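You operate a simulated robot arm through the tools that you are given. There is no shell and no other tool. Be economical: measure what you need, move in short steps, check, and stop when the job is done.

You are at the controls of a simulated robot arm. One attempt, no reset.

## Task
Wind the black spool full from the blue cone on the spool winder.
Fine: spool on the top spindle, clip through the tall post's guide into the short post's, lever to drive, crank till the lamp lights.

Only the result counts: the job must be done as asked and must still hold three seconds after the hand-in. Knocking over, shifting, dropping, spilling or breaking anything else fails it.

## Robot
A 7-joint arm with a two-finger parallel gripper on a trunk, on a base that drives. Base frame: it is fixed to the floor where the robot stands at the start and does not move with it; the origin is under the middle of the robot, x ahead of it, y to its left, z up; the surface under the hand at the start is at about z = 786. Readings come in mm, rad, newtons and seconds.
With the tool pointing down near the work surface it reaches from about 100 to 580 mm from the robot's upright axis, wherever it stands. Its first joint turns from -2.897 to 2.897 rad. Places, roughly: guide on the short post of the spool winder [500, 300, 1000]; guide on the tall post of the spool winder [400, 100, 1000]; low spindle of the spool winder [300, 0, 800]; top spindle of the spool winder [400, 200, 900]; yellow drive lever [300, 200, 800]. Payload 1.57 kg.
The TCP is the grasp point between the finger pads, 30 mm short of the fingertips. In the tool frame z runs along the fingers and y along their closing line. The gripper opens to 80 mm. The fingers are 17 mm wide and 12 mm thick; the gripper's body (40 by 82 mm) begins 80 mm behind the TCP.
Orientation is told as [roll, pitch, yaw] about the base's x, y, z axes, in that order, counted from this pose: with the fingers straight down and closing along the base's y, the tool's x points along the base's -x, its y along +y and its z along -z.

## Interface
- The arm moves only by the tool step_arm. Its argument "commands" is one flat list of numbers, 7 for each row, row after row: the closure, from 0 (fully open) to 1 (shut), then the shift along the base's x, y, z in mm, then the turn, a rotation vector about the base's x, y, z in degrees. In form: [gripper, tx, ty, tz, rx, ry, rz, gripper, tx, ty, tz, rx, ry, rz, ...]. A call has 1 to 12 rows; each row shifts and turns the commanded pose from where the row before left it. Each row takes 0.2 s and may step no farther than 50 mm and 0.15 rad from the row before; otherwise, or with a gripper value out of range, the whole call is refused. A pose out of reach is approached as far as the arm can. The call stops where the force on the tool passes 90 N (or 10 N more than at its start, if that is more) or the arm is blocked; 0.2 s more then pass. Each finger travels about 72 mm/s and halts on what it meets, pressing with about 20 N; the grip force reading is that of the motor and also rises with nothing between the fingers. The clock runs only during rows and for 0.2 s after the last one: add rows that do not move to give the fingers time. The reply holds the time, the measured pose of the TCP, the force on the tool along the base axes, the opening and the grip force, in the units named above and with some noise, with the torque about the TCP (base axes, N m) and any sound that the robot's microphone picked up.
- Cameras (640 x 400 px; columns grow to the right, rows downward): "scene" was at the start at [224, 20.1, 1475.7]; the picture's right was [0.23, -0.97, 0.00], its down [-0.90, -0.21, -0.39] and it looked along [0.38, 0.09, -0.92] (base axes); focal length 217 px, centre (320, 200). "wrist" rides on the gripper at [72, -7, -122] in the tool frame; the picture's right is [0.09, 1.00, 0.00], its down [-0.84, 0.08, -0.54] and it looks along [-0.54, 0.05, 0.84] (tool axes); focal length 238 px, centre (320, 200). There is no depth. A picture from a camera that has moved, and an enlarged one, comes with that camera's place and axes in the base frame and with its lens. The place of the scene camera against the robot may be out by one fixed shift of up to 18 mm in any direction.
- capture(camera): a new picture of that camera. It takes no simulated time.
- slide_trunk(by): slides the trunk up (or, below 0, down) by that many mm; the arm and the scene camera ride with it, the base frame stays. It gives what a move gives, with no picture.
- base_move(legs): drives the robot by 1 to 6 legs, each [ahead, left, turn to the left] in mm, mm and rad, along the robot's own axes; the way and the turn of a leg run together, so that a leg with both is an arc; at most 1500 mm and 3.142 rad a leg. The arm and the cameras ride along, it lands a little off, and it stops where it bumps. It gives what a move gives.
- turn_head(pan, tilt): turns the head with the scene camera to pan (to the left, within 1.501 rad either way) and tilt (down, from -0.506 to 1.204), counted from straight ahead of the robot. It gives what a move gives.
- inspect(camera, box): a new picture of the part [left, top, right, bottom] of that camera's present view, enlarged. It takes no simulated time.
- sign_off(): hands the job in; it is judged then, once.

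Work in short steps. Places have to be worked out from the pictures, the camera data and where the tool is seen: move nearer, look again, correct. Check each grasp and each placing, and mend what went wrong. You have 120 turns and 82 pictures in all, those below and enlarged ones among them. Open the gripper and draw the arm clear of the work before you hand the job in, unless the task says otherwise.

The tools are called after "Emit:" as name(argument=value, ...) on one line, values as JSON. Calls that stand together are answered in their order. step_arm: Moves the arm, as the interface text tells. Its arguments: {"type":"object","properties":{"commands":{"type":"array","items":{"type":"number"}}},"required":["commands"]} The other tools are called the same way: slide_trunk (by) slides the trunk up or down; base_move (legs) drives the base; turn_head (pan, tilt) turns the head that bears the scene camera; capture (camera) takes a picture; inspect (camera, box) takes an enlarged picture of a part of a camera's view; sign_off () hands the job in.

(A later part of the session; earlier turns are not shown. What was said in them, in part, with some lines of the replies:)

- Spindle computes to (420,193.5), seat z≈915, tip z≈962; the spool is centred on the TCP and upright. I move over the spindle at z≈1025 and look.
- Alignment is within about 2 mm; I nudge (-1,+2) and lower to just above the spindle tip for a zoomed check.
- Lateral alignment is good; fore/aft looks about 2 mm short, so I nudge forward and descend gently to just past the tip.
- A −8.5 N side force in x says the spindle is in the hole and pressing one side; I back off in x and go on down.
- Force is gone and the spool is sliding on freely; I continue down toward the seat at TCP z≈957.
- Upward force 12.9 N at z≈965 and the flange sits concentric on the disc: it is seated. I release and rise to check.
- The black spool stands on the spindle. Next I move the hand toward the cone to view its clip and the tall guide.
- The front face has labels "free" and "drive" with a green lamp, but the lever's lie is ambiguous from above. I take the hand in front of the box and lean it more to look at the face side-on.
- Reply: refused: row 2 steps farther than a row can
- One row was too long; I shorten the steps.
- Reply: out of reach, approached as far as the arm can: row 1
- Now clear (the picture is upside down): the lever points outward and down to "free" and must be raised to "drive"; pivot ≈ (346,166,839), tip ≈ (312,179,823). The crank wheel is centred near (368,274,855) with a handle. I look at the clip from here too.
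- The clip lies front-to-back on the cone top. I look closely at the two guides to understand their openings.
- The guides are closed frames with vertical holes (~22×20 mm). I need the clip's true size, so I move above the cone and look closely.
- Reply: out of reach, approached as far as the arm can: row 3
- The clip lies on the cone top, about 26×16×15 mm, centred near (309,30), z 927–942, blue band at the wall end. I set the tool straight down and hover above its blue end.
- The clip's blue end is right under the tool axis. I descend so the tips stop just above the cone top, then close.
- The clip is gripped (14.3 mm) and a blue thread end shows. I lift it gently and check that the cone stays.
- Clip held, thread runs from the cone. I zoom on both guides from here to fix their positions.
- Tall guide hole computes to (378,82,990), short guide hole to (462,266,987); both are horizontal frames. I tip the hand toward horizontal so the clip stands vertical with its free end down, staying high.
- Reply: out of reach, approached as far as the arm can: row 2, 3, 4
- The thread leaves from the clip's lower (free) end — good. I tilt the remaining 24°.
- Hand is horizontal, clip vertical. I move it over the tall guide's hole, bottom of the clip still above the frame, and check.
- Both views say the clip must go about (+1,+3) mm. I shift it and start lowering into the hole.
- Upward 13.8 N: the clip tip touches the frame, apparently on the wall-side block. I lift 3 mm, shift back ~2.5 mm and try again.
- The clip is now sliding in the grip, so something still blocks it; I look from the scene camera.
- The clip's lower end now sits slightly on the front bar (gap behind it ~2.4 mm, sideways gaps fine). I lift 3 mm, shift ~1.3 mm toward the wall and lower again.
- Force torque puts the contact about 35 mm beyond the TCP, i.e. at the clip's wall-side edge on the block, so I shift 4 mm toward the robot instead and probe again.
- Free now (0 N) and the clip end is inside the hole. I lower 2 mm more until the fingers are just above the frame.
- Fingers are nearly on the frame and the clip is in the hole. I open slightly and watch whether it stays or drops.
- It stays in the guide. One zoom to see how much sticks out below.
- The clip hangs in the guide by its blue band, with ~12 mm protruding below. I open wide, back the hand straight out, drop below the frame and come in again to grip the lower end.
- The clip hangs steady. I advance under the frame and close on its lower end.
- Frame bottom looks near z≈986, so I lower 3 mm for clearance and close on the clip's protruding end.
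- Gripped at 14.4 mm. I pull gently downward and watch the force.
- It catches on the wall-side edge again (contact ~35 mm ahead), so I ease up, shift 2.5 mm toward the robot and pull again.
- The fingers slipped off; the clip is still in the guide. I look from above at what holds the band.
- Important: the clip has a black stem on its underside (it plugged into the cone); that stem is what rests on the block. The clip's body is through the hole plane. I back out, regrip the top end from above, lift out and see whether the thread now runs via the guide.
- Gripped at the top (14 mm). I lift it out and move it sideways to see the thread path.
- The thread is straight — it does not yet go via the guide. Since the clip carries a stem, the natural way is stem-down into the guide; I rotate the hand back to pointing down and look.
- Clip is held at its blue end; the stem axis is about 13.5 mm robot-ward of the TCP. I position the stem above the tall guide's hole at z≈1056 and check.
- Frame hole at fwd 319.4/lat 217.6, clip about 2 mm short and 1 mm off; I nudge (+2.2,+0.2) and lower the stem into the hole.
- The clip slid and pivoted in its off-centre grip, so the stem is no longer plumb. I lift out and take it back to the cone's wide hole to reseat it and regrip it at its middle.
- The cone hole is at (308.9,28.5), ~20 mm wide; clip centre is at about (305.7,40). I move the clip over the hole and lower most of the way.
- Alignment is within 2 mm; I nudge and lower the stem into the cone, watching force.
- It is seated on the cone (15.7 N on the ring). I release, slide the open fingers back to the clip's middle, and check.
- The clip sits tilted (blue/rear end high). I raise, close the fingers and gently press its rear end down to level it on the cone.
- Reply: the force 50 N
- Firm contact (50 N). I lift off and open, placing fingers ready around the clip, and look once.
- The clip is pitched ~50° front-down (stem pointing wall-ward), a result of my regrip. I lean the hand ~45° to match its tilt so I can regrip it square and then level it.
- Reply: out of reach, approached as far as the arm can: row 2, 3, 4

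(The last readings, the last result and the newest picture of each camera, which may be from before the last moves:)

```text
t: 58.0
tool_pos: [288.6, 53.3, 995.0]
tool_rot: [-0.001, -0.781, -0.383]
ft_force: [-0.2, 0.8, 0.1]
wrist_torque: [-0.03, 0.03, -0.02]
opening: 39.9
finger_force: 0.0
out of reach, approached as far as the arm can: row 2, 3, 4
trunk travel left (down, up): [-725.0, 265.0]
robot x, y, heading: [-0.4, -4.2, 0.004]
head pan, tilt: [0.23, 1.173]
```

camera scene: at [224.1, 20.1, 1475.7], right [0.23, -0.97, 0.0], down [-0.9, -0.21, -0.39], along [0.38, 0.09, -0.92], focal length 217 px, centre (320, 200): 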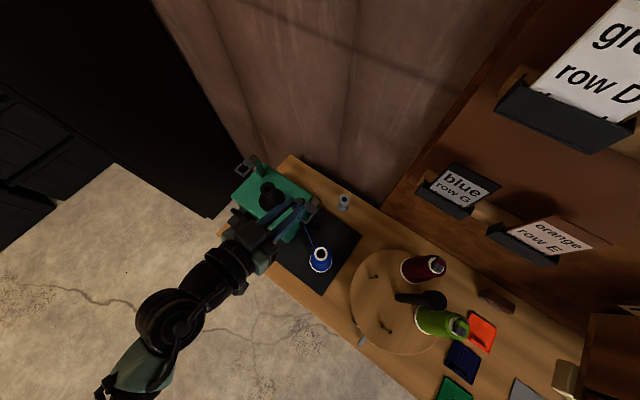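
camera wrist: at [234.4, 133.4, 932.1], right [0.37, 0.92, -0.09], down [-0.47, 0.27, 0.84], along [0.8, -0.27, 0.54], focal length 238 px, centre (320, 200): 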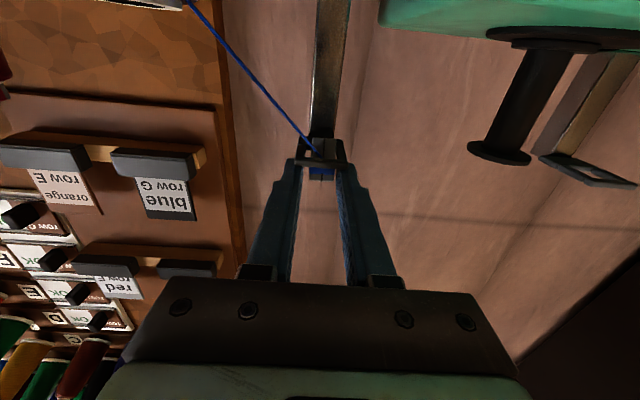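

Lean reached. I move in along the tool axis onto the clip's middle and close.

Emit:
step_arm(commands=[0.5, -7.6, -13.6, 0, 0, 0, 0, 0.5, 0, 0, -23, 0, 0, 0, 0.5, 6.5, -2.7, -7, 0, 0, 0, 0.5, 6.5, -2.7, -7, 0, 0, 0, 0.5, 0, 0, 0, 0, 0, 0])

Emit:
inspect(camera="wrist", box=[260, 100, 380, 230])

```text
t: 59.2
tool_pos: [298.9, 33.6, 975.2]
tool_rot: [-0.002, -0.782, -0.383]
ft_force: [0.1, 0.1, 0.6]
wrist_torque: [-0.03, 0.02, -0.03]
opening: 40.3
finger_force: 0.1
out of reach, approached as far as the arm can: row 2, 4
trunk travel left (down, up): [-725.0, 265.0]
robot x, y, heading: [-4.3, -1.8, 0.001]
head pan, tilt: [0.23, 1.173]
```

```text
3.08 times, centred on (320, 165) of wrist
camera zoom: at [169.3, 77.6, 1012.2], right [0.31, 0.95, -0.07], down [0.23, -0.01, 0.97], along [0.92, -0.32, -0.22], focal length 733 px, centre (320, 308)
```

zoom: 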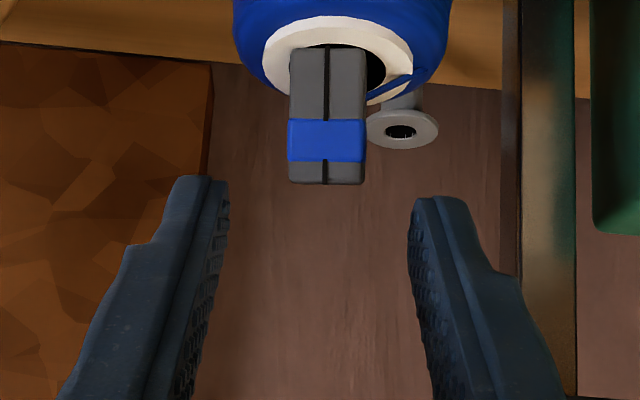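

The clip stands ~60° front-down and the arm is cramped here, so I drive the base back 120 mm for more room.

Emit:
base_move(legs=[[-120, 0, 0]])

```text
t: 60.4
tool_pos: [180.0, 33.5, 976.0]
tool_rot: [0.0, -0.782, -0.382]
ft_force: [0.2, 0.4, -1.0]
wrist_torque: [0.04, 0.0, -0.02]
opening: 40.2
finger_force: 0.1
trunk travel left (down, up): [-725.0, 265.0]
robot x, y, heading: [-117.0, 0.5, 0.0]
head pan, tilt: [0.23, 1.173]
```

Base moved cleanly. I set lean 60°, approach along the tool axis to the clip's upper half and read the pose.

Emit:
step_arm(commands=[0.5, 0, 0, 0, -2.83, -7.1, 0, 0.5, 0, 0, 0, -2.83, -7.1, 0, 0.5, 39, 7.5, 0, 0, 0, 0, 0.5, 38.6, 7.6, 0, 0, 0, 0, 0.5, 12, -4.9, -7.5, 0, 0, 0, 0.5, 12, -4.9, -7.5, 0, 0, 0, 0.5, 0, 0, 0, 0, 0, 0])

```text
t: 62.0
tool_pos: [289.0, 56.5, 976.8]
tool_rot: [-0.001, -1.049, -0.383]
ft_force: [0.3, -0.1, -0.4]
wrist_torque: [0.04, 0.01, -0.03]
opening: 39.8
finger_force: 0.1
out of reach, approached as far as the arm can: row 1, 2
trunk travel left (down, up): [-725.0, 265.0]
robot x, y, heading: [-120.6, -1.5, 0.005]
head pan, tilt: [0.23, 1.173]
```

I back off along the axis, realign laterally, and come in again.

Emit:
step_arm(commands=[0.5, -28, 11.4, 17.5, 0, 0, 0, 0.5, -3.4, -19.3, 0, 0, 0, 0, 0.5, 0, 0, -18.8, 0, 0, 0, 0.5, 12, -4.9, -7.5, 0, 0, 0, 0.5, 0, 0, 0, 0, 0, 0])

Emit:
inspect(camera="wrist", box=[260, 100, 380, 230])

```text
t: 63.2
tool_pos: [268.9, 43.6, 967.7]
tool_rot: [-0.001, -1.049, -0.385]
ft_force: [0.2, 0.6, -0.6]
wrist_torque: [0.01, -0.02, -0.02]
opening: 40.0
finger_force: 0.0
trunk travel left (down, up): [-725.0, 265.0]
robot x, y, heading: [-119.9, 2.0, 0.005]
head pan, tilt: [0.23, 1.173]
```

```text
3.08 times, centred on (320, 165) of wrist
camera zoom: at [135.4, 89.7, 966.9], right [0.33, 0.94, -0.08], down [-0.02, 0.09, 1.0], along [0.94, -0.33, 0.05], focal length 733 px, centre (320, 308)
```

zoom: 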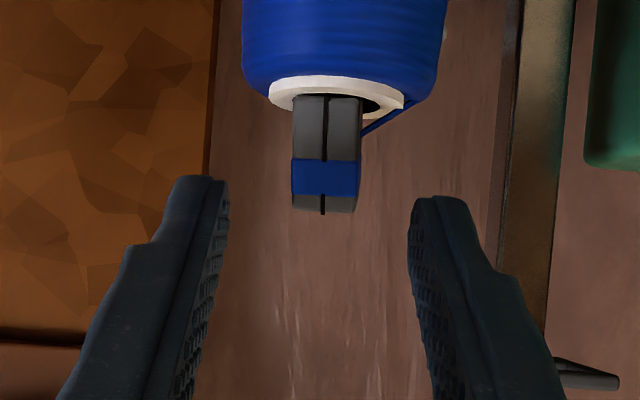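

Seen level, the clip stands upright on its front end (z≈925–952), stem toward the wall. I lean the hand to ~82° at a backed-off spot before gripping.

Emit:
step_arm(commands=[0.5, -14, 5.6, 0, 0, 0, 0, 0.5, 0, 0, 0, -2.72, -6.8, 0, 0.5, 0, 0, 0, -2.72, -6.8, 0, 0.5, 0, 0, 0, -2.72, -6.8, 0, 0.5, 0, 0, 0, 0, 0, 0])

```text
t: 64.4
tool_pos: [259.0, 58.0, 965.1]
tool_rot: [0.029, -1.412, -0.396]
ft_force: [-0.8, 0.5, 0.6]
wrist_torque: [0.03, 0.01, 0.03]
opening: 40.1
finger_force: 0.0
out of reach, approached as far as the arm can: row 4
trunk travel left (down, up): [-725.0, 265.0]
robot x, y, heading: [-126.3, -2.3, 0.003]
head pan, tilt: [0.23, 1.173]
```

I correct laterally, drop to grip height and move in, then close.

Emit:
step_arm(commands=[0.5, -3.6, -8.9, 0, 0, 0, 0, 0.5, 0, 0, -17, 0, 0, 0, 0.5, 13.3, -5.4, -1, 0, 0, 0, 0.5, 13.4, -5.4, -1, 0, 0, 0, 0.5, 0, 0, 0, 0, 0, 0])

```text
t: 65.6
tool_pos: [285.3, 45.2, 939.8]
tool_rot: [0.006, -1.44, -0.392]
ft_force: [-5.2, -0.3, 14.3]
wrist_torque: [-0.49, -0.2, -0.17]
opening: 41.9
finger_force: 0.5
out of reach, approached as far as the arm can: row 1
trunk travel left (down, up): [-725.0, 265.0]
robot x, y, heading: [-120.7, 2.4, -0.001]
head pan, tilt: [0.23, 1.173]
```

The right fingertip touches the cone's shoulder; I rise 7 mm and shift 7 mm sideways.

Emit:
step_arm(commands=[0.5, 0, 0, 7, 0, 0, 0, 0.5, -2.6, -6.8, 0, 0, 0, 0, 0.5, 0, 0, 0, 0, 0, 0])

Emit:
inspect(camera="wrist", box=[250, 90, 390, 240])

```text
t: 66.4
tool_pos: [283.4, 40.0, 943.4]
tool_rot: [0.015, -1.428, -0.395]
ft_force: [-0.3, -0.4, -0.3]
wrist_torque: [0.0, -0.02, 0.01]
opening: 40.0
finger_force: 0.1
trunk travel left (down, up): [-725.0, 265.0]
robot x, y, heading: [-120.2, -2.0, 0.0]
head pan, tilt: [0.23, 1.173]
```

```text
2.67 times, centred on (320, 165) of wrist
camera zoom: at [158.6, 82.4, 889.4], right [0.36, 0.93, -0.09], down [-0.36, 0.23, 0.9], along [0.86, -0.29, 0.42], focal length 636 px, centre (320, 293)
```

zoom: 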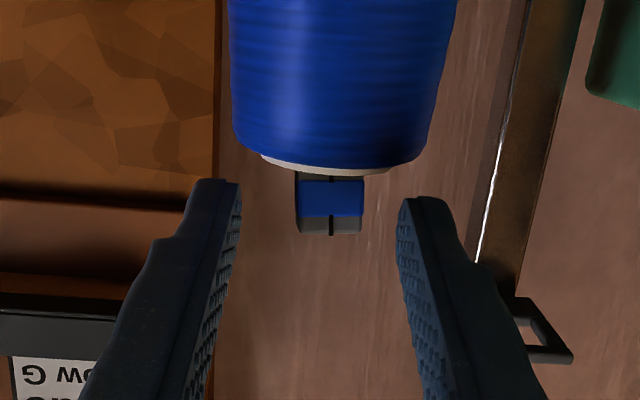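

The clip is between the fingers at the right height; I close and lift.

Emit:
step_arm(commands=[0.7, 0, 0, 0, 0, 0, 0, 0.9, 0, 0, 0, 0, 0, 0, 0.9, 0, 0, 0, 0, 0, 0, 0.9, 0, 0, 0, 0, 0, 0, 0.9, 0, 0, 10, 0, 0, 0, 0.9, 0, 0, 30, 0, 0, 0, 0.9, 0, 0, 40, 0, 0, 0])

```text
t: 68.0
tool_pos: [282.8, 40.1, 1024.1]
tool_rot: [0.011, -1.43, -0.394]
ft_force: [0.1, -0.8, 0.8]
wrist_torque: [-0.02, -0.02, 0.02]
opening: 14.3
finger_force: 19.7
trunk travel left (down, up): [-725.0, 265.0]
robot x, y, heading: [-123.3, -1.4, 0.002]
head pan, tilt: [0.23, 1.173]
```

Held at 14.3 mm. I rotate the hand back to pointing down while rising.

Emit:
step_arm(commands=[0.9, 0, 0, 8, 3.07, 7.6, 0, 0.9, 0, 0, 8, 3.07, 7.6, 0, 0.9, 0, 0, 8, 3.07, 7.6, 0, 0.9, 0, 0, 8, 3.07, 7.6, 0, 0.9, 0, 0, 8, 3.07, 7.6, 0, 0.9, 0, 0, 8, 3.07, 7.6, 0, 0.9, 0, 0, 8, 3.07, 7.6, 0, 0.9, 0, 0, 8, 3.07, 7.6, 0, 0.9, 0, 0, 0, 3.07, 7.6, 0, 0.9, 0, 0, 0, 3.07, 7.6, 0, 0.9, 0, 0, 0, 0, 0, 0])

Emit:
base_move(legs=[[120, 0, 0]])

Emit:
inspect(camera="wrist", box=[240, 80, 400, 220])

```text
t: 70.4
tool_pos: [282.5, 40.0, 1088.2]
tool_rot: [0.0, -0.001, -0.385]
ft_force: [-0.6, 0.1, -0.8]
wrist_torque: [0.0, -0.01, 0.0]
opening: 14.2
finger_force: 19.7
trunk travel left (down, up): [-725.0, 265.0]
robot x, y, heading: [-120.1, 3.1, 0.001]
head pan, tilt: [0.23, 1.173]
```

```text
t: 71.7
tool_pos: [401.9, 40.1, 1088.2]
tool_rot: [0.0, 0.0, -0.386]
ft_force: [-0.1, 0.8, 0.5]
wrist_torque: [0.0, 0.0, -0.01]
opening: 14.5
finger_force: 20.4
trunk travel left (down, up): [-725.0, 265.0]
robot x, y, heading: [1.6, 2.4, 0.005]
head pan, tilt: [0.23, 1.173]
```

```text
2.86 times, centred on (320, 150) of wrist
camera zoom: at [333.0, 60.1, 1209.9], right [0.29, 0.96, 0.0], down [0.8, -0.24, 0.54], along [0.52, -0.16, -0.84], focal length 681 px, centre (320, 343)
```

zoom: 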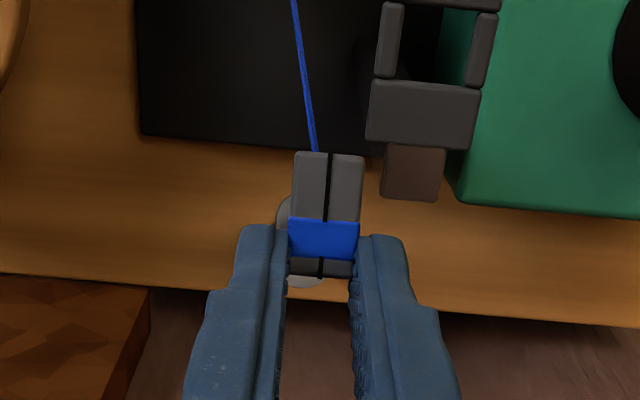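

The clip is now about level but gripped at its rear end. I reseat it in the cone's hole and will regrip it at the middle.

Emit:
step_arm(commands=[0.9, -39, -8, 0, 0, 0, 0, 0.9, -39.5, -7.7, 0, 0, 0, 0, 0.9, 0, 0, -40, 0, 0, 0, 0.9, 0, 0, -40, 0, 0, 0, 0.9, 0, 0, -20, 0, 0, 0, 0.9, 0, 0, 0, 0, 0, 0])

Emit:
step_arm(commands=[0.9, 0, 0, -8, 0, 0, 0, 0.9, 0, 0, -5, 0, 0, 0, 0.9, 0, 0, -4, 0, 0, 0, 0.9, 0, 0, -3, 0, 0, 0])

```text
t: 73.1
tool_pos: [324.1, 25.0, 987.3]
tool_rot: [0.0, -0.002, -0.385]
ft_force: [-0.6, 0.5, 0.3]
wrist_torque: [0.0, -0.04, 0.0]
opening: 14.3
finger_force: 19.8
trunk travel left (down, up): [-725.0, 265.0]
robot x, y, heading: [1.8, 1.7, -0.003]
head pan, tilt: [0.23, 1.173]
```

```text
t: 74.1
tool_pos: [323.6, 23.8, 968.0]
tool_rot: [0.002, -0.002, -0.383]
ft_force: [-0.9, 2.0, 15.3]
wrist_torque: [0.03, 0.09, 0.0]
opening: 14.5
finger_force: 20.1
trunk travel left (down, up): [-725.0, 265.0]
robot x, y, heading: [-0.3, -0.2, -0.0]
head pan, tilt: [0.23, 1.173]
```

Contact on the ring at 968. I release, then press lightly on top to settle the clip, and look.

Emit:
step_arm(commands=[0.7, 0, 0, 0, 0, 0, 0, 0.5, 0, 0, 0, 0, 0, 0, 0.5, 0, 0, 20, 0, 0, 0, 0.5, -13.5, 4.3, 10, 0, 0, 0, 0.5, 0, 0, 0, 0, 0, 0])

Emit:
inspect(camera="wrist", box=[270, 90, 370, 190])

```text
t: 75.3
tool_pos: [310.1, 27.4, 996.9]
tool_rot: [0.002, 0.0, -0.386]
ft_force: [1.0, 0.4, -0.6]
wrist_torque: [-0.01, 0.0, -0.01]
opening: 39.9
finger_force: 0.0
trunk travel left (down, up): [-725.0, 265.0]
robot x, y, heading: [1.4, -0.6, -0.0]
head pan, tilt: [0.23, 1.173]
```

```text
4.00 times, centred on (320, 140) of wrist
camera zoom: at [241.0, 48.3, 1119.8], right [0.29, 0.96, 0.0], down [0.8, -0.24, 0.54], along [0.52, -0.16, -0.84], focal length 953 px, centre (320, 440)
```

zoom: 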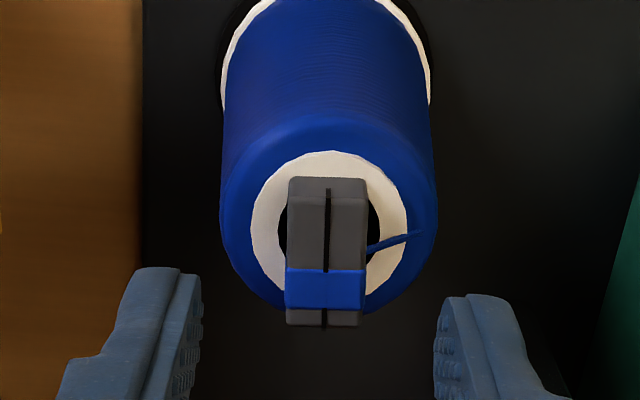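

The clip is level and centred under the hand at (310.5,28). I descend, grip its middle, and lift.

Emit:
step_arm(commands=[0.5, 0.4, 0.5, -20, 0, 0, 0, 0.5, 0, 0, -15, 0, 0, 0, 0.7, 0, 0, 0, 0, 0, 0, 0.9, 0, 0, 0, 0, 0, 0, 0.9, 0, 0, 0, 0, 0, 0, 0.9, 0, 0, 0, 0, 0, 0, 0.9, 0, 0, 20, 0, 0, 0, 0.9, 0, 0, 40, 0, 0, 0, 0.9, 0, 0, 40, 0, 0, 0, 0.9, 0, 0, 0, 0, 0, 0])

```text
t: 77.5
tool_pos: [310.0, 27.4, 1064.1]
tool_rot: [0.001, -0.003, -0.385]
ft_force: [-0.4, 0.8, -0.9]
wrist_torque: [-0.03, 0.03, 0.0]
opening: 14.5
finger_force: 19.7
trunk travel left (down, up): [-725.0, 265.0]
robot x, y, heading: [3.3, -1.4, 0.002]
head pan, tilt: [0.23, 1.173]
```

Gripped at 14.5 mm in the middle. I carry it over the tall guide's hole.

Emit:
step_arm(commands=[0.9, 34, 27, 0, 0, 0, 0, 0.9, 33.2, 27.6, 0, 0, 0, 0, 0.9, 0, 0, -10, 0, 0, 0, 0.9, 0, 0, 0, 0, 0, 0, 0.9, 0, 0, -5, 0, 0, 0, 0.9, 0, 0, -5, 0, 0, 0])

```text
t: 78.9
tool_pos: [378.3, 83.9, 1043.7]
tool_rot: [0.002, 0.001, -0.387]
ft_force: [0.1, 0.0, -0.2]
wrist_torque: [0.01, 0.02, 0.02]
opening: 14.4
finger_force: 20.0
trunk travel left (down, up): [-725.0, 265.0]
robot x, y, heading: [1.0, 1.9, -0.002]
head pan, tilt: [0.23, 1.173]
```

No contact so far; the stem should be entering. I keep lowering in small steps.

Emit:
step_arm(commands=[0.9, -1, -1.5, -4, 0, 0, 0, 0.9, 0, 0, -4, 0, 0, 0, 0.9, 0, 0, -3, 0, 0, 0])

```text
t: 79.7
tool_pos: [376.2, 82.9, 1032.0]
tool_rot: [0.002, -0.002, -0.384]
ft_force: [0.6, -1.4, 2.9]
wrist_torque: [0.0, 0.01, 0.02]
opening: 14.3
finger_force: 19.6
trunk travel left (down, up): [-725.0, 265.0]
robot x, y, heading: [-0.3, -0.7, 0.005]
head pan, tilt: [0.23, 1.173]
```

About seated (2.9 N at 1032). I press 2 mm more, then release and listen.

Emit:
step_arm(commands=[0.9, 0, 0, -2, 0, 0, 0, 0.9, 0, 0, 0, 0, 0, 0])

Emit:
step_arm(commands=[0.7, 0, 0, 0, 0, 0, 0, 0.5, 0, 0, 0, 0, 0, 0, 0.5, 0, 0, 0, 0, 0, 0])

```text
t: 80.3
tool_pos: [376.6, 82.4, 1030.6]
tool_rot: [0.001, -0.004, -0.383]
ft_force: [2.2, -0.9, 15.4]
wrist_torque: [-0.04, -0.12, -0.01]
opening: 14.5
finger_force: 20.0
trunk travel left (down, up): [-725.0, 265.0]
robot x, y, heading: [0.2, 0.1, 0.007]
head pan, tilt: [0.23, 1.173]
```

```text
t: 81.1
tool_pos: [376.3, 82.6, 1030.4]
tool_rot: [0.0, 0.002, -0.384]
ft_force: [0.5, -0.3, 0.5]
wrist_torque: [0.0, -0.01, -0.02]
opening: 40.3
finger_force: 0.0
trunk travel left (down, up): [-725.0, 265.0]
robot x, y, heading: [-0.2, 1.3, -0.002]
head pan, tilt: [0.23, 1.173]
```

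Released: the clip is parked in the tall guide. I regrip, lift and carry it toward the short guide, then take one picture showing both thread path and alignment.

Emit:
step_arm(commands=[0.7, 0, 0, 0, 0, 0, 0, 0.9, 0, 0, 0, 0, 0, 0, 0.9, 0, 0, 0, 0, 0, 0, 0.9, 0, 0, 0, 0, 0, 0, 0.9, 0, 0, 20, 0, 0, 0, 0.9, 0, 0, 30, 0, 0, 0, 0.9, 17, 37, 0, 0, 0, 0, 0.9, 17, 37, 0, 0, 0, 0, 0.9, 17, 37, 0, 0, 0, 0, 0.9, 17, 37, 0, 0, 0, 0, 0.9, 17, 35, 0, 0, 0, 0, 0.9, 0, 0, 0, 0, 0, 0])

Emit:
capture(camera="wrist")

```text
t: 83.7
tool_pos: [460.6, 264.7, 1079.7]
tool_rot: [0.003, -0.002, -0.386]
ft_force: [-0.2, -0.6, -0.5]
wrist_torque: [-0.01, 0.0, -0.01]
opening: 14.6
finger_force: 20.0
trunk travel left (down, up): [-725.0, 265.0]
robot x, y, heading: [1.3, -1.1, -0.0]
head pan, tilt: [0.23, 1.173]
```

```text
0 pictures are left
camera wrist: at [391.1, 285.1, 1201.8], right [0.29, 0.96, 0.0], down [0.8, -0.24, 0.54], along [0.52, -0.16, -0.84], focal length 238 px, centre (320, 200)
```

wrist: 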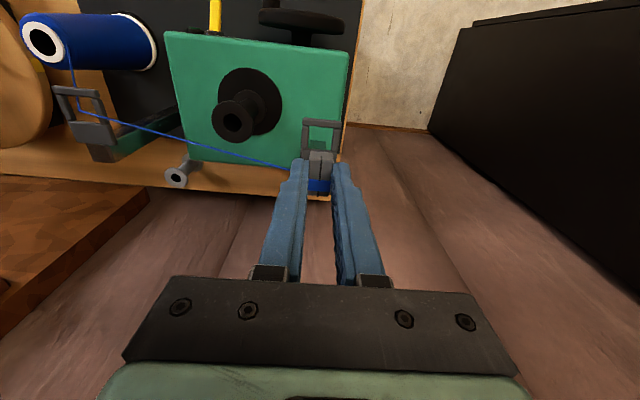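

The thread now runs through the tall guide to the clip — threading worked. No pictures remain, so I go by calculation and touch: the clip is within ~1 mm of the short guide's hole (fwd 327, lat 418); I lower it carefully.

Emit:
step_arm(commands=[0.9, 0, 0, -15, 0, 0, 0, 0.9, 0, 0, -12, 0, 0, 0, 0.9, 0, 0, -5, 0, 0, 0, 0.9, 0, 0, -5, 0, 0, 0])

```text
t: 84.7
tool_pos: [461.6, 265.8, 1043.8]
tool_rot: [0.0, -0.002, -0.386]
ft_force: [-1.2, -0.6, -1.0]
wrist_torque: [-0.01, 0.02, 0.0]
opening: 14.5
finger_force: 20.4
trunk travel left (down, up): [-725.0, 265.0]
robot x, y, heading: [0.1, -1.3, -0.003]
head pan, tilt: [0.23, 1.173]
```

No contact yet at 1043.8; I continue in 4 mm steps.

Emit:
step_arm(commands=[0.9, 0, 0, -4, 0, 0, 0, 0.9, 0, 0, -3, 0, 0, 0, 0.9, 0, 0, -3, 0, 0, 0])

```text
t: 85.5
tool_pos: [460.4, 266.4, 1032.5]
tool_rot: [0.002, 0.0, -0.383]
ft_force: [-6.4, 2.4, 4.2]
wrist_torque: [0.12, 0.22, 0.01]
opening: 14.1
finger_force: 20.2
trunk travel left (down, up): [-725.0, 265.0]
robot x, y, heading: [-0.6, 2.1, 0.001]
head pan, tilt: [0.23, 1.173]
```

Side force says the stem is in the hole touching its wall side; I shift 2 mm toward the robot and lower on.

Emit:
step_arm(commands=[0.9, -1.9, 0.8, 0, 0, 0, 0, 0.9, 0, 0, -2, 0, 0, 0])

```text
t: 86.1
tool_pos: [459.7, 266.4, 1031.4]
tool_rot: [0.0, -0.001, -0.386]
ft_force: [-4.2, 2.3, 2.3]
wrist_torque: [0.05, 0.15, -0.02]
opening: 14.4
finger_force: 20.1
trunk travel left (down, up): [-725.0, 265.0]
robot x, y, heading: [-2.4, 1.8, 0.006]
head pan, tilt: [0.23, 1.173]
```

Emit:
step_arm(commands=[0.9, -1.9, 0.8, 0, 0, 0, 0, 0.9, 0, 0, -2, 0, 0, 0, 0.9, 0, 0, 0, 0, 0, 0])

```text
t: 86.9
tool_pos: [457.7, 266.4, 1028.5]
tool_rot: [0.003, -0.003, -0.385]
ft_force: [2.2, -2.1, 5.4]
wrist_torque: [-0.06, -0.06, -0.01]
opening: 14.4
finger_force: 19.9
trunk travel left (down, up): [-725.0, 265.0]
robot x, y, heading: [2.4, 3.8, -0.0]
head pan, tilt: [0.23, 1.173]
```

Emit:
step_arm(commands=[0.9, 0.5, -0.3, -2, 0, 0, 0, 0.9, 0, 0, 0, 0, 0, 0])

```text
t: 87.5
tool_pos: [458.1, 266.6, 1028.2]
tool_rot: [0.003, -0.003, -0.385]
ft_force: [2.9, -0.7, 15.8]
wrist_torque: [0.01, -0.13, -0.02]
opening: 14.5
finger_force: 20.3
trunk travel left (down, up): [-725.0, 265.0]
robot x, y, heading: [0.8, -0.8, -0.0]
head pan, tilt: [0.23, 1.173]
```

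Firm seat at 1028 (15.8 N), matching the tall guide. I release and rise clear.

Emit:
step_arm(commands=[0.9, 0, 0, 1, 0, 0, 0, 0.7, 0, 0, 0, 0, 0, 0, 0.5, 0, 0, 0, 0, 0, 0, 0.5, 0, 0, 0, 0, 0, 0, 0.5, 0, 0, 20, 0, 0, 0, 0.5, 0, 0, 40, 0, 0, 0])

```text
t: 88.9
tool_pos: [456.5, 267.2, 1087.2]
tool_rot: [0.0, -0.001, -0.385]
ft_force: [0.6, 0.0, -0.2]
wrist_torque: [-0.05, -0.02, -0.04]
opening: 40.1
finger_force: 0.0
trunk travel left (down, up): [-725.0, 265.0]
robot x, y, heading: [2.6, 2.2, 0.003]
head pan, tilt: [0.23, 1.173]
```

Next the lever. I lean 12°, travel high to in front of the box at lateral 283, and descend with open fingers straddling the lever near its tip.

Emit:
step_arm(commands=[0.5, -28, -18, 0, -2.2, -5.6, 0, 0.5, -28, -18, 0, -2.2, -5.6, 0, 0.5, -28, -18, 0, 0, 0, 0, 0.5, -28, -18, 0, 0, 0, 0, 0.5, -28, -18, 0, 0, 0, 0, 0.5, 0, 0, -45, 0, 0, 0, 0.5, 0, 0, -45, 0, 0, 0, 0.5, 0, 0, -45, 0, 0, 0, 0.5, 0, 0, 0, 0, 0, 0])

```text
t: 90.9
tool_pos: [317.8, 175.6, 953.1]
tool_rot: [0.004, -0.212, -0.386]
ft_force: [-0.7, -0.1, 0.3]
wrist_torque: [-0.02, 0.0, 0.0]
opening: 40.0
finger_force: 0.0
trunk travel left (down, up): [-725.0, 265.0]
robot x, y, heading: [3.5, -0.5, 0.001]
head pan, tilt: [0.23, 1.173]
```

Emit:
step_arm(commands=[0.5, -1, 1, -40, 0, 0, 0, 0.5, 0, 0, -30, 0, 0, 0, 0.5, 0, 0, -20, 0, 0, 0, 0.5, 0, 0, -17, 0, 0, 0, 0.5, 0, 0, 0, 0, 0, 0])

```text
t: 92.1
tool_pos: [318.6, 177.6, 846.6]
tool_rot: [0.003, -0.212, -0.385]
ft_force: [-0.7, 0.8, -0.3]
wrist_torque: [0.01, 0.0, 0.04]
opening: 40.1
finger_force: 0.0
trunk travel left (down, up): [-725.0, 265.0]
robot x, y, heading: [-0.8, 0.8, 0.004]
head pan, tilt: [0.23, 1.173]
```

No contact; I close to feel for the lever.

Emit:
step_arm(commands=[0.7, 0, 0, 0, 0, 0, 0, 0.85, 0, 0, 0, 0, 0, 0, 0.97, 0, 0, 0, 0, 0, 0, 0.97, 0, 0, 0, 0, 0, 0, 0.97, 0, 0, 0, 0, 0, 0])

```text
t: 93.3
tool_pos: [317.5, 175.7, 844.9]
tool_rot: [0.0, -0.211, -0.385]
ft_force: [-6.3, -7.7, -2.5]
wrist_torque: [-0.14, 0.1, -0.49]
opening: 11.0
finger_force: 28.5
trunk travel left (down, up): [-725.0, 265.0]
robot x, y, heading: [1.6, -2.8, 0.002]
head pan, tilt: [0.23, 1.173]
```

Lever gripped (11 mm, slightly off centre). I ease sideways and lift it along its arc.

Emit:
step_arm(commands=[0.97, -0.7, -1.8, 0, 0, 0, 0, 0.97, -1.4, 0.6, 7, 0, 0, 0, 0.97, -0.9, 0.4, 7, 0, 0, 0, 0.97, 0.9, -0.4, 7, 0, 0, 0])

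```text
t: 94.3
tool_pos: [313.8, 177.8, 866.3]
tool_rot: [0.001, -0.207, -0.383]
ft_force: [-4.2, -1.8, -18.0]
wrist_torque: [0.12, 0.59, -0.34]
opening: 11.5
finger_force: 28.9
trunk travel left (down, up): [-725.0, 265.0]
robot x, y, heading: [3.3, -2.1, 0.005]
head pan, tilt: [0.23, 1.173]
```

Emit:
step_arm(commands=[0.97, 1.2, -0.5, 6, 0, 0, 0, 0.97, 1.5, -0.6, 5, 0, 0, 0, 0.97, 0, 0, 0, 0, 0, 0])

```text
t: 95.1
tool_pos: [316.4, 176.3, 877.1]
tool_rot: [0.002, -0.209, -0.384]
ft_force: [-10.4, 2.5, -14.0]
wrist_torque: [0.29, 0.71, -0.26]
opening: 10.6
finger_force: 28.5
trunk travel left (down, up): [-725.0, 265.0]
robot x, y, heading: [-0.6, 1.5, 0.002]
head pan, tilt: [0.23, 1.173]
```

The lever is still in the grip after a 32 mm rise, so it has moved up. I keep lifting so that it reaches its stop and the fingers slide off upward.

Emit:
step_arm(commands=[0.97, 1.0, -0.4, 5, 0, 0, 0, 0.97, 1.0, -0.4, 5, 0, 0, 0, 0.97, 0, 0, 0, 0, 0, 0])

```text
t: 95.9
tool_pos: [319.9, 174.1, 889.2]
tool_rot: [0.005, -0.215, -0.385]
ft_force: [0.8, 0.2, -0.5]
wrist_torque: [0.02, -0.03, -0.01]
opening: 2.3
finger_force: 0.0
trunk travel left (down, up): [-725.0, 265.0]
robot x, y, heading: [2.6, -1.3, 0.005]
head pan, tilt: [0.23, 1.173]
```

The fingers slid off. I test whether the lever stayed up: reopen, go down only to z≈873 where only a raised lever can be gripped, and close.

Emit:
step_arm(commands=[0.6, -2, 1, 4, 0, 0, 0, 0.6, 0, 0, 0, 0, 0, 0, 0.6, 0, 0, -10, 0, 0, 0, 0.6, 0, 0, -10, 0, 0, 0, 0.85, 0, 0, 0, 0, 0, 0, 0.97, 0, 0, 0, 0, 0, 0, 0.97, 0, 0, 0, 0, 0, 0])

```text
t: 97.5
tool_pos: [317.9, 175.1, 871.8]
tool_rot: [0.004, -0.209, -0.386]
ft_force: [-0.4, -0.3, -0.1]
wrist_torque: [0.02, -0.04, -0.04]
opening: 2.5
finger_force: 0.1
trunk travel left (down, up): [-725.0, 265.0]
robot x, y, heading: [-3.0, 1.7, 0.005]
head pan, tilt: [0.23, 1.173]
```

Nothing there. I check the lower position the same way.

Emit:
step_arm(commands=[0.6, 0, 0, 0, 0, 0, 0, 0.6, 0, 0, 0, 0, 0, 0, 0.6, 0, 0, -13, 0, 0, 0, 0.6, 0, 0, -12, 0, 0, 0, 0.85, 0, 0, 0, 0, 0, 0, 0.97, 0, 0, 0, 0, 0, 0, 0.97, 0, 0, 0, 0, 0, 0])

```text
t: 99.1
tool_pos: [317.9, 176.9, 847.2]
tool_rot: [0.004, -0.211, -0.384]
ft_force: [2.4, 3.0, -0.9]
wrist_torque: [0.1, 0.0, -0.33]
opening: 11.1
finger_force: 28.3
trunk travel left (down, up): [-725.0, 265.0]
robot x, y, heading: [2.6, 3.6, -0.002]
head pan, tilt: [0.23, 1.173]
```

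The lever has sprung back down: lifting with a fixed wrist slipped before it passed centre. I'll grip it again with the hand leaned ~55° and rotate the hand with it about its pivot; first I open, rise, and back the base 80 mm for room.

Emit:
step_arm(commands=[0.6, 0, 0, 0, 0, 0, 0, 0.6, 0, 0, 0, 0, 0, 0, 0.6, 0, 0, 40, 0, 0, 0, 0.6, -10, 4, 40, 0, 0, 0])

Emit:
base_move(legs=[[-80, 0, 0]])

Emit:
step_arm(commands=[0.6, 25, 0, 0, 0, 0, 0, 0.6, 25, 0, 0, 0, 0, 0, 0.6, 0, 0, 0, -2.7, -6.65, 0, 0.6, 0, 0, 0, -2.7, -6.65, 0, 0.6, 0, 0, 0, -2.7, -6.65, 0, 0.6, 0, 0, 0, -2.7, -6.65, 0, 0.6, 0, 0, 0, -2.7, -6.65, 0, 0.6, 0, 0, 0, -2.7, -6.65, 0, 0.6, 0, 0, 0, 0, 0, 0])

```text
t: 100.1
tool_pos: [307.8, 179.1, 926.9]
tool_rot: [0.0, -0.21, -0.385]
ft_force: [-0.6, 0.4, -0.4]
wrist_torque: [0.01, -0.03, 0.02]
opening: 32.0
finger_force: 0.1
trunk travel left (down, up): [-725.0, 265.0]
robot x, y, heading: [-1.4, -1.4, -0.004]
head pan, tilt: [0.23, 1.173]
```

```text
t: 101.1
tool_pos: [227.0, 179.7, 926.6]
tool_rot: [0.003, -0.21, -0.387]
ft_force: [0.6, 0.2, 0.1]
wrist_torque: [-0.02, 0.02, 0.01]
opening: 32.0
finger_force: 0.0
trunk travel left (down, up): [-725.0, 265.0]
robot x, y, heading: [-78.5, 1.3, -0.001]
head pan, tilt: [0.23, 1.173]
```

```text
t: 103.1
tool_pos: [277.4, 179.3, 927.5]
tool_rot: [0.003, -0.963, -0.387]
ft_force: [0.3, 0.0, 0.0]
wrist_torque: [0.03, 0.03, 0.01]
opening: 31.9
finger_force: 0.1
trunk travel left (down, up): [-725.0, 265.0]
robot x, y, heading: [-83.0, 1.9, 0.005]
head pan, tilt: [0.23, 1.173]
```

Lean 55° reached. I align laterally, descend in front of the lever, then advance to straddle it and close.

Emit:
step_arm(commands=[0.6, 5, 12, 0, 0, 0, 0, 0.6, 0, 0, -43, 0, 0, 0, 0.6, 0, 0, -43, 0, 0, 0, 0.6, 12, -4.85, 0, 0, 0, 0, 0.6, 12, -4.85, 0, 0, 0, 0, 0.6, 0, 0, 0, 0, 0, 0, 0.85, 0, 0, 0, 0, 0, 0, 1.0, 0, 0, 0, 0, 0, 0, 1.0, 0, 0, 0, 0, 0, 0, 1.0, 0, 0, 0, 0, 0, 0])

```text
t: 105.3
tool_pos: [305.9, 180.2, 841.6]
tool_rot: [0.005, -0.962, -0.386]
ft_force: [0.5, 0.8, 0.3]
wrist_torque: [0.08, 0.01, -0.48]
opening: 11.2
finger_force: 28.9
trunk travel left (down, up): [-725.0, 265.0]
robot x, y, heading: [-80.1, 2.7, 0.001]
head pan, tilt: [0.23, 1.173]
```

Gripped (11.2 mm). I rotate the hand together with the lever about its pivot, first half.

Emit:
step_arm(commands=[1.0, 0.1, 0, 6.2, 3.12, 7.72, 0, 1.0, 1.0, -0.4, 6.1, 3.12, 7.72, 0, 1.0, 1.9, -0.75, 6.0, 3.12, 7.72, 0])

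```text
t: 106.1
tool_pos: [307.5, 180.0, 858.2]
tool_rot: [0.004, -0.522, -0.387]
ft_force: [-4.0, -1.1, -3.7]
wrist_torque: [0.03, 0.2, -0.29]
opening: 11.1
finger_force: 29.4
trunk travel left (down, up): [-725.0, 265.0]
robot x, y, heading: [-77.4, -1.2, 0.001]
head pan, tilt: [0.23, 1.173]
```

Small forces, lever following. Second half, with a little overshoot.

Emit:
step_arm(commands=[1.0, 2.6, -1.05, 5.4, 3.12, 7.72, 0, 1.0, 3.4, -1.4, 5.2, 3.12, 7.72, 0, 1.0, 3.9, -1.6, 4.5, 3.12, 7.72, 0, 1.0, 0, 0, 0, 0, 0, 0])

```text
t: 107.1
tool_pos: [317.2, 176.9, 874.7]
tool_rot: [0.0, -0.086, -0.386]
ft_force: [-18.6, -1.0, -0.5]
wrist_torque: [-0.01, 0.53, -0.17]
opening: 11.5
finger_force: 28.9
trunk travel left (down, up): [-725.0, 265.0]
robot x, y, heading: [-77.3, -1.9, 0.008]
head pan, tilt: [0.23, 1.173]
```

A −18.6 N push robot-ward suggests the lever is at its upper stop. I ease, open, wait, and regrip in place to test whether it stays up.

Emit:
step_arm(commands=[1.0, -1, 0.4, 2, 1.5, 3.7, 0, 0.6, 0, 0, 0, 0, 0, 0, 0.6, 0, 0, 0, 0, 0, 0, 0.6, 0, 0, 0, 0, 0, 0, 0.85, 0, 0, 0, 0, 0, 0, 1.0, 0, 0, 0, 0, 0, 0, 1.0, 0, 0, 0, 0, 0, 0])

```text
t: 108.7
tool_pos: [318.6, 176.2, 876.3]
tool_rot: [-0.001, -0.02, -0.388]
ft_force: [-1.7, -3.9, 1.0]
wrist_torque: [-0.15, 0.05, -0.12]
opening: 11.5
finger_force: 29.4
trunk travel left (down, up): [-725.0, 265.0]
robot x, y, heading: [-78.7, 2.7, -0.002]
head pan, tilt: [0.23, 1.173]
```

The lever stays up in "drive". Now the crank: handle axis is near lat 354, z≈854 (fwd 186–238), wheel centre near lat 392, z≈857. I release, rise, lean 12°, move over the handle and descend with fingers straddling it.

Emit:
step_arm(commands=[0.5, 0, 0, 0, 0, 0, 0, 0.5, 0, 0, 0, 0, 0, 0, 0.4, 0, 0, 30, 0, 0, 0, 0.3, -2, 1, 40, 0, 0, 0, 0.3, 0, 25, 0, -2.05, -5.1, 0, 0.3, 0, 25, 0, -2.05, -5.1, 0, 0.3, 2.5, 26, 0, 0, 0, 0, 0.3, 0, 0, -30, 0, 0, 0, 0.3, 0, 0, -25, 0, 0, 0, 0.3, 0, 0, -20, 0, 0, 0, 0.3, 0, 0, 0, 0, 0, 0])

```text
t: 111.1
tool_pos: [318.0, 255.0, 870.6]
tool_rot: [0.003, -0.214, -0.385]
ft_force: [0.2, -0.5, 0.2]
wrist_torque: [0.02, 0.0, -0.04]
opening: 56.0
finger_force: 0.1
trunk travel left (down, up): [-725.0, 265.0]
robot x, y, heading: [-79.1, -0.0, -0.004]
head pan, tilt: [0.23, 1.173]
```

No contact on the way down; I close on the handle and read width and force.

Emit:
step_arm(commands=[0.5, 0, 0, 0, 0, 0, 0, 0.7, 0, 0, 0, 0, 0, 0, 0.9, 0, 0, 0, 0, 0, 0, 0.9, 0, 0, 0, 0, 0, 0, 0.9, 0, 0, 0, 0, 0, 0])

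```text
t: 112.3
tool_pos: [317.5, 252.0, 871.6]
tool_rot: [-0.001, -0.211, -0.388]
ft_force: [-5.7, -8.2, -3.8]
wrist_torque: [-0.21, 0.13, -0.68]
opening: 19.4
finger_force: 33.3
trunk travel left (down, up): [-725.0, 265.0]
robot x, y, heading: [-81.5, -0.3, -0.003]
head pan, tilt: [0.23, 1.173]
```

Handle gripped (19.4 mm), pushing −lat about 10 N. I relax sideways 3.5 mm and read again.

Emit:
step_arm(commands=[0.9, -1.3, -3.2, 0, 0, 0, 0, 0.9, 0, 0, 0, 0, 0, 0])

```text
t: 112.9
tool_pos: [318.2, 252.9, 871.7]
tool_rot: [0.006, -0.213, -0.385]
ft_force: [2.7, 2.7, -4.7]
wrist_torque: [0.21, 0.62, -0.6]
opening: 19.5
finger_force: 33.6
trunk travel left (down, up): [-725.0, 265.0]
robot x, y, heading: [-76.4, 1.9, -0.004]
head pan, tilt: [0.23, 1.173]
```

Handle centre ≈ lat 353.8, so radius ≈ 38. I start cranking clockwise (handle going down first) with a 60° trial arc and check forces.

Emit:
step_arm(commands=[0.95, 0.9, 2.1, -13.2, 0, 0, 0, 0.95, 2.5, 6.2, -11.5, 0, 0, 0, 0.95, 3.8, 9.5, -8.6, 0, 0, 0])

```text
t: 113.7
tool_pos: [322.6, 264.0, 836.3]
tool_rot: [-0.003, -0.211, -0.387]
ft_force: [-9.3, -10.1, -1.9]
wrist_torque: [0.12, -0.16, -0.64]
opening: 19.4
finger_force: 33.6
trunk travel left (down, up): [-725.0, 265.0]
robot x, y, heading: [-81.3, -4.3, 0.002]
head pan, tilt: [0.23, 1.173]
```

Following with a modest lag (≈13 N). I continue through the bottom.

Emit:
step_arm(commands=[0.95, 4.7, 11.7, -4.6, 0, 0, 0, 0.95, 5.0, 12.4, 0, 0, 0, 0, 0.95, 4.7, 11.7, 4.6, 0, 0, 0])

```text
t: 114.5
tool_pos: [339.1, 305.6, 838.8]
tool_rot: [0.005, -0.214, -0.385]
ft_force: [-3.3, -4.9, -0.1]
wrist_torque: [-0.12, -0.25, -0.38]
opening: 19.7
finger_force: 32.1
trunk travel left (down, up): [-725.0, 265.0]
robot x, y, heading: [-78.8, 2.4, -0.001]
head pan, tilt: [0.23, 1.173]
```

Tracking the circle well now. I continue up the left side and over.

Emit:
step_arm(commands=[0.95, 3.8, 9.5, 8.6, 0, 0, 0, 0.95, 2.5, 6.2, 11.5, 0, 0, 0, 0.95, 0.9, 2.1, 13.2, 0, 0, 0, 0.95, -0.9, -2.1, 13.2, 0, 0, 0, 0.95, -2.5, -6.2, 11.5, 0, 0, 0, 0.95, -3.8, -9.5, 8.6, 0, 0, 0])

```text
t: 115.9
tool_pos: [339.8, 308.0, 905.9]
tool_rot: [0.01, -0.216, -0.384]
ft_force: [4.7, 4.1, -7.9]
wrist_torque: [0.46, 0.13, -0.44]
opening: 19.5
finger_force: 33.8
trunk travel left (down, up): [-725.0, 265.0]
robot x, y, heading: [-81.9, 4.3, 0.003]
head pan, tilt: [0.23, 1.173]
```

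Good. I finish this revolution and follow with two full ones (30° steps).

Emit:
step_arm(commands=[0.95, -4.7, -11.7, 4.6, 0, 0, 0, 0.95, -5.0, -12.4, 0, 0, 0, 0, 0.95, -4.7, -11.7, -4.6, 0, 0, 0, 0.95, -3.8, -9.5, -8.6, 0, 0, 0, 0.95, -2.5, -6.2, -11.5, 0, 0, 0, 0.95, -0.9, -2.1, -13.2, 0, 0, 0])

Emit:
step_arm(commands=[0.95, 1.95, 4.8, -19.25, 0, 0, 0, 0.95, 5.27, 13.0, -14.05, 0, 0, 0, 0.95, 7.2, 17.85, -5.2, 0, 0, 0, 0.95, 7.2, 17.85, 5.2, 0, 0, 0, 0.95, 5.27, 13.0, 14.05, 0, 0, 0, 0.95, 1.95, 4.8, 19.25, 0, 0, 0, 0.95, -1.95, -4.8, 19.25, 0, 0, 0, 0.95, -5.27, -13.0, 14.05, 0, 0, 0, 0.95, -7.2, -17.85, 5.2, 0, 0, 0, 0.95, -7.2, -17.85, -5.2, 0, 0, 0, 0.95, -5.27, -13.0, -14.05, 0, 0, 0, 0.95, -1.95, -4.8, -19.25, 0, 0, 0])

Emit:
step_arm(commands=[0.95, 1.95, 4.8, -19.25, 0, 0, 0, 0.95, 5.27, 13.0, -14.05, 0, 0, 0, 0.95, 7.2, 17.85, -5.2, 0, 0, 0, 0.95, 7.2, 17.85, 5.2, 0, 0, 0, 0.95, 5.27, 13.0, 14.05, 0, 0, 0, 0.95, 1.95, 4.8, 19.25, 0, 0, 0, 0.95, -1.95, -4.8, 19.25, 0, 0, 0, 0.95, -5.27, -13.0, 14.05, 0, 0, 0, 0.95, -7.2, -17.85, 5.2, 0, 0, 0, 0.95, -7.2, -17.85, -5.2, 0, 0, 0, 0.95, -5.27, -13.0, -14.05, 0, 0, 0, 0.95, -1.95, -4.8, -19.25, 0, 0, 0])

```text
t: 117.3
tool_pos: [318.4, 251.6, 872.4]
tool_rot: [0.006, -0.214, -0.385]
ft_force: [1.8, 12.1, 7.7]
wrist_torque: [0.48, 0.0, -0.59]
opening: 19.5
finger_force: 33.4
trunk travel left (down, up): [-725.0, 265.0]
robot x, y, heading: [-82.1, 1.0, -0.001]
head pan, tilt: [0.23, 1.173]
```

```text
t: 119.9
tool_pos: [317.6, 253.8, 873.5]
tool_rot: [0.01, -0.215, -0.384]
ft_force: [2.4, 12.6, 9.1]
wrist_torque: [0.58, 0.06, -0.36]
opening: 19.5
finger_force: 33.3
trunk travel left (down, up): [-725.0, 265.0]
robot x, y, heading: [-81.1, 1.6, -0.0]
head pan, tilt: [0.23, 1.173]
```

```text
t: 122.5
tool_pos: [317.5, 253.4, 873.5]
tool_rot: [0.007, -0.214, -0.385]
ft_force: [3.1, 11.5, 8.7]
wrist_torque: [0.61, 0.16, -0.25]
opening: 19.8
finger_force: 33.9
trunk travel left (down, up): [-725.0, 265.0]
robot x, y, heading: [-76.0, -1.6, 0.0]
head pan, tilt: [0.23, 1.173]
```

Three revolutions with steady forces, no sound yet. I keep cranking in batches.

Emit:
step_arm(commands=[0.95, 1.95, 4.8, -19.25, 0, 0, 0, 0.95, 5.27, 13.0, -14.05, 0, 0, 0, 0.95, 7.2, 17.85, -5.2, 0, 0, 0, 0.95, 7.2, 17.85, 5.2, 0, 0, 0, 0.95, 5.27, 13.0, 14.05, 0, 0, 0, 0.95, 1.95, 4.8, 19.25, 0, 0, 0, 0.95, -1.95, -4.8, 19.25, 0, 0, 0, 0.95, -5.27, -13.0, 14.05, 0, 0, 0, 0.95, -7.2, -17.85, 5.2, 0, 0, 0, 0.95, -7.2, -17.85, -5.2, 0, 0, 0, 0.95, -5.27, -13.0, -14.05, 0, 0, 0, 0.95, -1.95, -4.8, -19.25, 0, 0, 0])

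Emit:
step_arm(commands=[0.95, 1.95, 4.8, -19.25, 0, 0, 0, 0.95, 5.27, 13.0, -14.05, 0, 0, 0, 0.95, 7.2, 17.85, -5.2, 0, 0, 0, 0.95, 7.2, 17.85, 5.2, 0, 0, 0, 0.95, 5.27, 13.0, 14.05, 0, 0, 0, 0.95, 1.95, 4.8, 19.25, 0, 0, 0, 0.95, -1.95, -4.8, 19.25, 0, 0, 0, 0.95, -5.27, -13.0, 14.05, 0, 0, 0, 0.95, -7.2, -17.85, 5.2, 0, 0, 0, 0.95, -7.2, -17.85, -5.2, 0, 0, 0, 0.95, -5.27, -13.0, -14.05, 0, 0, 0, 0.95, -1.95, -4.8, -19.25, 0, 0, 0])

Emit:
step_arm(commands=[0.95, 1.95, 4.8, -19.25, 0, 0, 0, 0.95, 5.27, 13.0, -14.05, 0, 0, 0, 0.95, 7.2, 17.85, -5.2, 0, 0, 0, 0.95, 7.2, 17.85, 5.2, 0, 0, 0, 0.95, 5.27, 13.0, 14.05, 0, 0, 0, 0.95, 1.95, 4.8, 19.25, 0, 0, 0, 0.95, -1.95, -4.8, 19.25, 0, 0, 0, 0.95, -5.27, -13.0, 14.05, 0, 0, 0, 0.95, -7.2, -17.85, 5.2, 0, 0, 0, 0.95, -7.2, -17.85, -5.2, 0, 0, 0, 0.95, -5.27, -13.0, -14.05, 0, 0, 0, 0.95, -1.95, -4.8, -19.25, 0, 0, 0])

Emit:
step_arm(commands=[0.95, 1.95, 4.8, -19.25, 0, 0, 0, 0.95, 5.27, 13.0, -14.05, 0, 0, 0, 0.95, 7.2, 17.85, -5.2, 0, 0, 0, 0.95, 7.2, 17.85, 5.2, 0, 0, 0, 0.95, 5.27, 13.0, 14.05, 0, 0, 0, 0.95, 1.95, 4.8, 19.25, 0, 0, 0, 0.95, -1.95, -4.8, 19.25, 0, 0, 0, 0.95, -5.27, -13.0, 14.05, 0, 0, 0, 0.95, -7.2, -17.85, 5.2, 0, 0, 0, 0.95, -7.2, -17.85, -5.2, 0, 0, 0, 0.95, -5.27, -13.0, -14.05, 0, 0, 0, 0.95, -1.95, -4.8, -19.25, 0, 0, 0])

```text
t: 125.1
tool_pos: [318.6, 250.7, 871.5]
tool_rot: [0.004, -0.215, -0.382]
ft_force: [3.1, 15.0, 5.5]
wrist_torque: [0.33, 0.21, -0.2]
opening: 19.8
finger_force: 15.9
trunk travel left (down, up): [-725.0, 265.0]
robot x, y, heading: [-81.0, 2.5, 0.0]
head pan, tilt: [0.23, 1.173]
```

```text
t: 126.2
tool_pos: [325.0, 269.2, 826.1]
tool_rot: [-0.099, -0.195, -0.399]
ft_force: [-19.2, -55.3, 16.3]
wrist_torque: [2.62, -0.2, 1.66]
opening: 59.5
finger_force: 30.9
trunk travel left (down, up): [-725.0, 265.0]
robot x, y, heading: [-81.0, -3.7, -0.002]
head pan, tilt: [0.23, 1.173]
stopped in row 5: the force on the tool passed its limit at 101 N (the readings are from after the stop); the commanded pose is now the measured one
```

```text
t: 126.5
tool_pos: [324.5, 265.1, 826.8]
tool_rot: [-0.12, -0.194, -0.401]
ft_force: [-27.7, -42.3, 48.6]
wrist_torque: [3.67, 0.01, 1.72]
opening: 53.6
finger_force: 27.9
trunk travel left (down, up): [-725.0, 265.0]
robot x, y, heading: [-80.6, -4.9, -0.005]
head pan, tilt: [0.23, 1.173]
stopped in row 1: the force on the tool passed its limit at 107 N (the readings are from after the stop); the commanded pose is now the measured one
```

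```text
t: 126.8
tool_pos: [322.9, 261.0, 826.0]
tool_rot: [-0.136, -0.193, -0.405]
ft_force: [-35.5, -39.0, 56.3]
wrist_torque: [3.37, -0.5, 1.06]
opening: 48.2
finger_force: 25.2
trunk travel left (down, up): [-725.0, 265.0]
robot x, y, heading: [-82.0, -2.2, -0.004]
head pan, tilt: [0.23, 1.173]
stopped in row 1: the force on the tool passed its limit at 111 N (the readings are from after the stop); the commanded pose is now the measured one
```

The handle slipped and jammed; the last two calls only pressed on it. I open fully and ease up and back to relieve the force.

Emit:
step_arm(commands=[0.2, -1, -2, 3, 0, 0, 0, 0.0, -1, -3, 6, 0, 0, 0, 0.0, 0, 0, 10, 0, 0, 0, 0.0, 0, 0, 0, 0, 0, 0])

```text
t: 127.8
tool_pos: [326.0, 264.3, 838.7]
tool_rot: [-0.13, -0.19, -0.399]
ft_force: [-0.2, -0.3, -0.5]
wrist_torque: [-0.01, -0.01, 0.02]
opening: 80.0
finger_force: 0.1
trunk travel left (down, up): [-725.0, 265.0]
robot x, y, heading: [-79.6, -3.3, -0.003]
head pan, tilt: [0.23, 1.173]
```

Free (0 N). I straighten the hand and close here to feel whether the handle is still between the fingers.

Emit:
step_arm(commands=[0.0, 0, 0, 3, 6.5, -3.8, 0.5, 0.0, 0, 0, 0, 0, 0, 0, 0.4, 0, 0, 0, 0, 0, 0, 0.7, 0, 0, 0, 0, 0, 0, 0.9, 0, 0, 0, 0, 0, 0, 0.9, 0, 0, 0, 0, 0, 0])

```text
t: 129.2
tool_pos: [324.2, 258.7, 842.5]
tool_rot: [-0.005, -0.203, -0.42]
ft_force: [-11.2, -25.9, 0.7]
wrist_torque: [0.18, -0.51, 0.36]
opening: 34.0
finger_force: 14.2
trunk travel left (down, up): [-725.0, 265.0]
robot x, y, heading: [-80.6, -2.9, -0.003]
head pan, tilt: [0.23, 1.173]
```

The handle sits near its start place (lat ≈354). I open a bit, recentre at (318,253,872) and regrip.

Emit:
step_arm(commands=[0.3, 0, 0, 0, 0, 0, 0, 0.3, -5, -6, 15, 0, 0, 0, 0.3, -1, 0, 15, 0, 0, 1.9, 0.5, 0, 0, 0, 0, 0, 0, 0.7, 0, 0, 0, 0, 0, 0, 0.95, 0, 0, 0, 0, 0, 0, 0.95, 0, 0, 0, 0, 0, 0, 0.95, 0, 0, 0, 0, 0, 0])

```text
t: 131.0
tool_pos: [316.8, 253.7, 872.3]
tool_rot: [-0.006, -0.202, -0.39]
ft_force: [-9.4, -23.7, -3.7]
wrist_torque: [-0.69, -0.35, -0.32]
opening: 19.8
finger_force: 33.2
trunk travel left (down, up): [-725.0, 265.0]
robot x, y, heading: [-77.0, -4.4, -0.003]
head pan, tilt: [0.23, 1.173]
```

Regripped (19.8 mm). I relax sideways and try a 60° arc to see if the crank still turns.

Emit:
step_arm(commands=[0.95, -2, -5, 0, 0, 0, 0, 0.95, 0, 0, 0, 0, 0, 0])

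Emit:
step_arm(commands=[0.95, 0.9, 2.1, -13.2, 0, 0, 0, 0.95, 2.5, 6.2, -11.5, 0, 0, 0, 0.95, 3.8, 9.5, -8.6, 0, 0, 0])

```text
t: 131.6
tool_pos: [317.6, 252.5, 874.4]
tool_rot: [0.006, -0.207, -0.385]
ft_force: [-1.8, -11.5, 1.0]
wrist_torque: [0.23, 0.93, -0.46]
opening: 19.3
finger_force: 33.9
trunk travel left (down, up): [-725.0, 265.0]
robot x, y, heading: [-82.3, -2.6, -0.005]
head pan, tilt: [0.23, 1.173]
```

```text
t: 132.4
tool_pos: [321.0, 262.6, 839.4]
tool_rot: [-0.009, -0.203, -0.39]
ft_force: [-15.4, -38.3, 16.1]
wrist_torque: [0.26, -0.23, -0.24]
opening: 40.0
finger_force: 20.1
trunk travel left (down, up): [-725.0, 265.0]
robot x, y, heading: [-83.2, -1.7, -0.005]
head pan, tilt: [0.23, 1.173]
```

The fingers were forced apart while the handle stayed put, unlike before — the crank now resists. I confirm with a positive push: rise, close the fingers, and press down on top of the handle.

Emit:
step_arm(commands=[0.2, -1.5, -4, 8, 0, 0, 0, 0.1, -2, -4, 20, 0, 0, 0, 0.1, 0, 0, 40, 0, 0, 0, 0.6, 0, 0, 20, 0, 0, 0, 1.0, 0, 0, 0, 0, 0, 0, 1.0, 0, 0, 0, 0, 0, 0, 1.0, 0, 0, 0, 0, 0, 0, 1.0, 0, 0, -25, 0, 0, 0])

```text
t: 134.2
tool_pos: [321.3, 263.1, 902.4]
tool_rot: [0.006, -0.205, -0.385]
ft_force: [0.4, 0.0, -0.1]
wrist_torque: [0.01, -0.01, 0.0]
opening: 0.0
finger_force: 20.2
trunk travel left (down, up): [-725.0, 265.0]
robot x, y, heading: [-80.4, -2.6, -0.002]
head pan, tilt: [0.23, 1.173]
```

Emit:
step_arm(commands=[1.0, -3.9, -9.6, 0, 0, 0, 0, 1.0, 0, 0, -5, 0, 0, 0, 1.0, 0, 0, -5, 0, 0, 0, 1.0, 0, 0, -4, 0, 0, 0])

Emit:
step_arm(commands=[1.0, 0, 0, -3, 0, 0, 0, 1.0, 0, 0, -3, 0, 0, 0])

```text
t: 135.2
tool_pos: [316.5, 252.9, 895.8]
tool_rot: [0.015, -0.214, -0.388]
ft_force: [-10.3, -6.7, 46.3]
wrist_torque: [-0.18, 0.42, 0.06]
opening: 0.0
finger_force: 20.0
trunk travel left (down, up): [-725.0, 265.0]
robot x, y, heading: [-80.5, -3.0, -0.01]
head pan, tilt: [0.23, 1.173]
```

```text
t: 135.8
tool_pos: [317.2, 251.3, 895.6]
tool_rot: [0.027, -0.219, -0.392]
ft_force: [-21.3, -17.6, 80.3]
wrist_torque: [-0.4, 0.77, 0.21]
opening: 0.0
finger_force: 19.5
trunk travel left (down, up): [-725.0, 265.0]
robot x, y, heading: [-81.4, -4.4, -0.002]
head pan, tilt: [0.23, 1.173]
```

80 N on the handle no longer moves it: the crank has locked after four turns, which means the spool is full. I withdraw the hand up and back, clear of the work, and open it.

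Emit:
step_arm(commands=[1.0, 0, 0, 10, 0, 0, 0, 1.0, -5, 0, 35, 0, 0, 0, 0.8, -20, 0, 40, 0, 0, 0, 0.4, -25, 0, 40, 0, 0, 0, 0.0, -30, 0, 30, 0, 0, 0, 0.0, -30, 0, 10, 0, 0, 0, 0.0, 0, 0, 0, 0, 0, 0, 0.0, 0, 0, 0, 0, 0, 0])

```text
t: 137.6
tool_pos: [269.6, 263.1, 1023.3]
tool_rot: [0.063, -0.254, -0.397]
ft_force: [0.3, 0.7, 0.5]
wrist_torque: [-0.01, 0.0, 0.01]
opening: 80.1
finger_force: 0.1
out of reach, approached as far as the arm can: row 4, 5
trunk travel left (down, up): [-725.0, 265.0]
robot x, y, heading: [-81.1, 1.7, -0.002]
head pan, tilt: [0.23, 1.173]
```

The hand is open and clear of the work, so I hand the job in.

Emit:
sign_off()

```text
The job is handed in.
```

I handed the job in, but I never saw the lamp light: I had used all the pictures before the cranking. I took the spool as full because the crank locked after about four turns, with 80 N on the handle not moving it.

- **Spool:** the black spool is on the top spindle; I saw it standing there after placing it.
- **Thread and clip:** the last picture showed the blue thread running from the cone through the tall post's guide. I then put the clip in the short post's guide by touch alone; it seated with the same force as in the tall one.
- **Lever:** it is up in "drive". It sprang back once, so I raised it again; when I let go and felt for it, it was still up.
- **Other objects:** I noticed nothing else knocked over or shifted, but I could not check by picture at the end.
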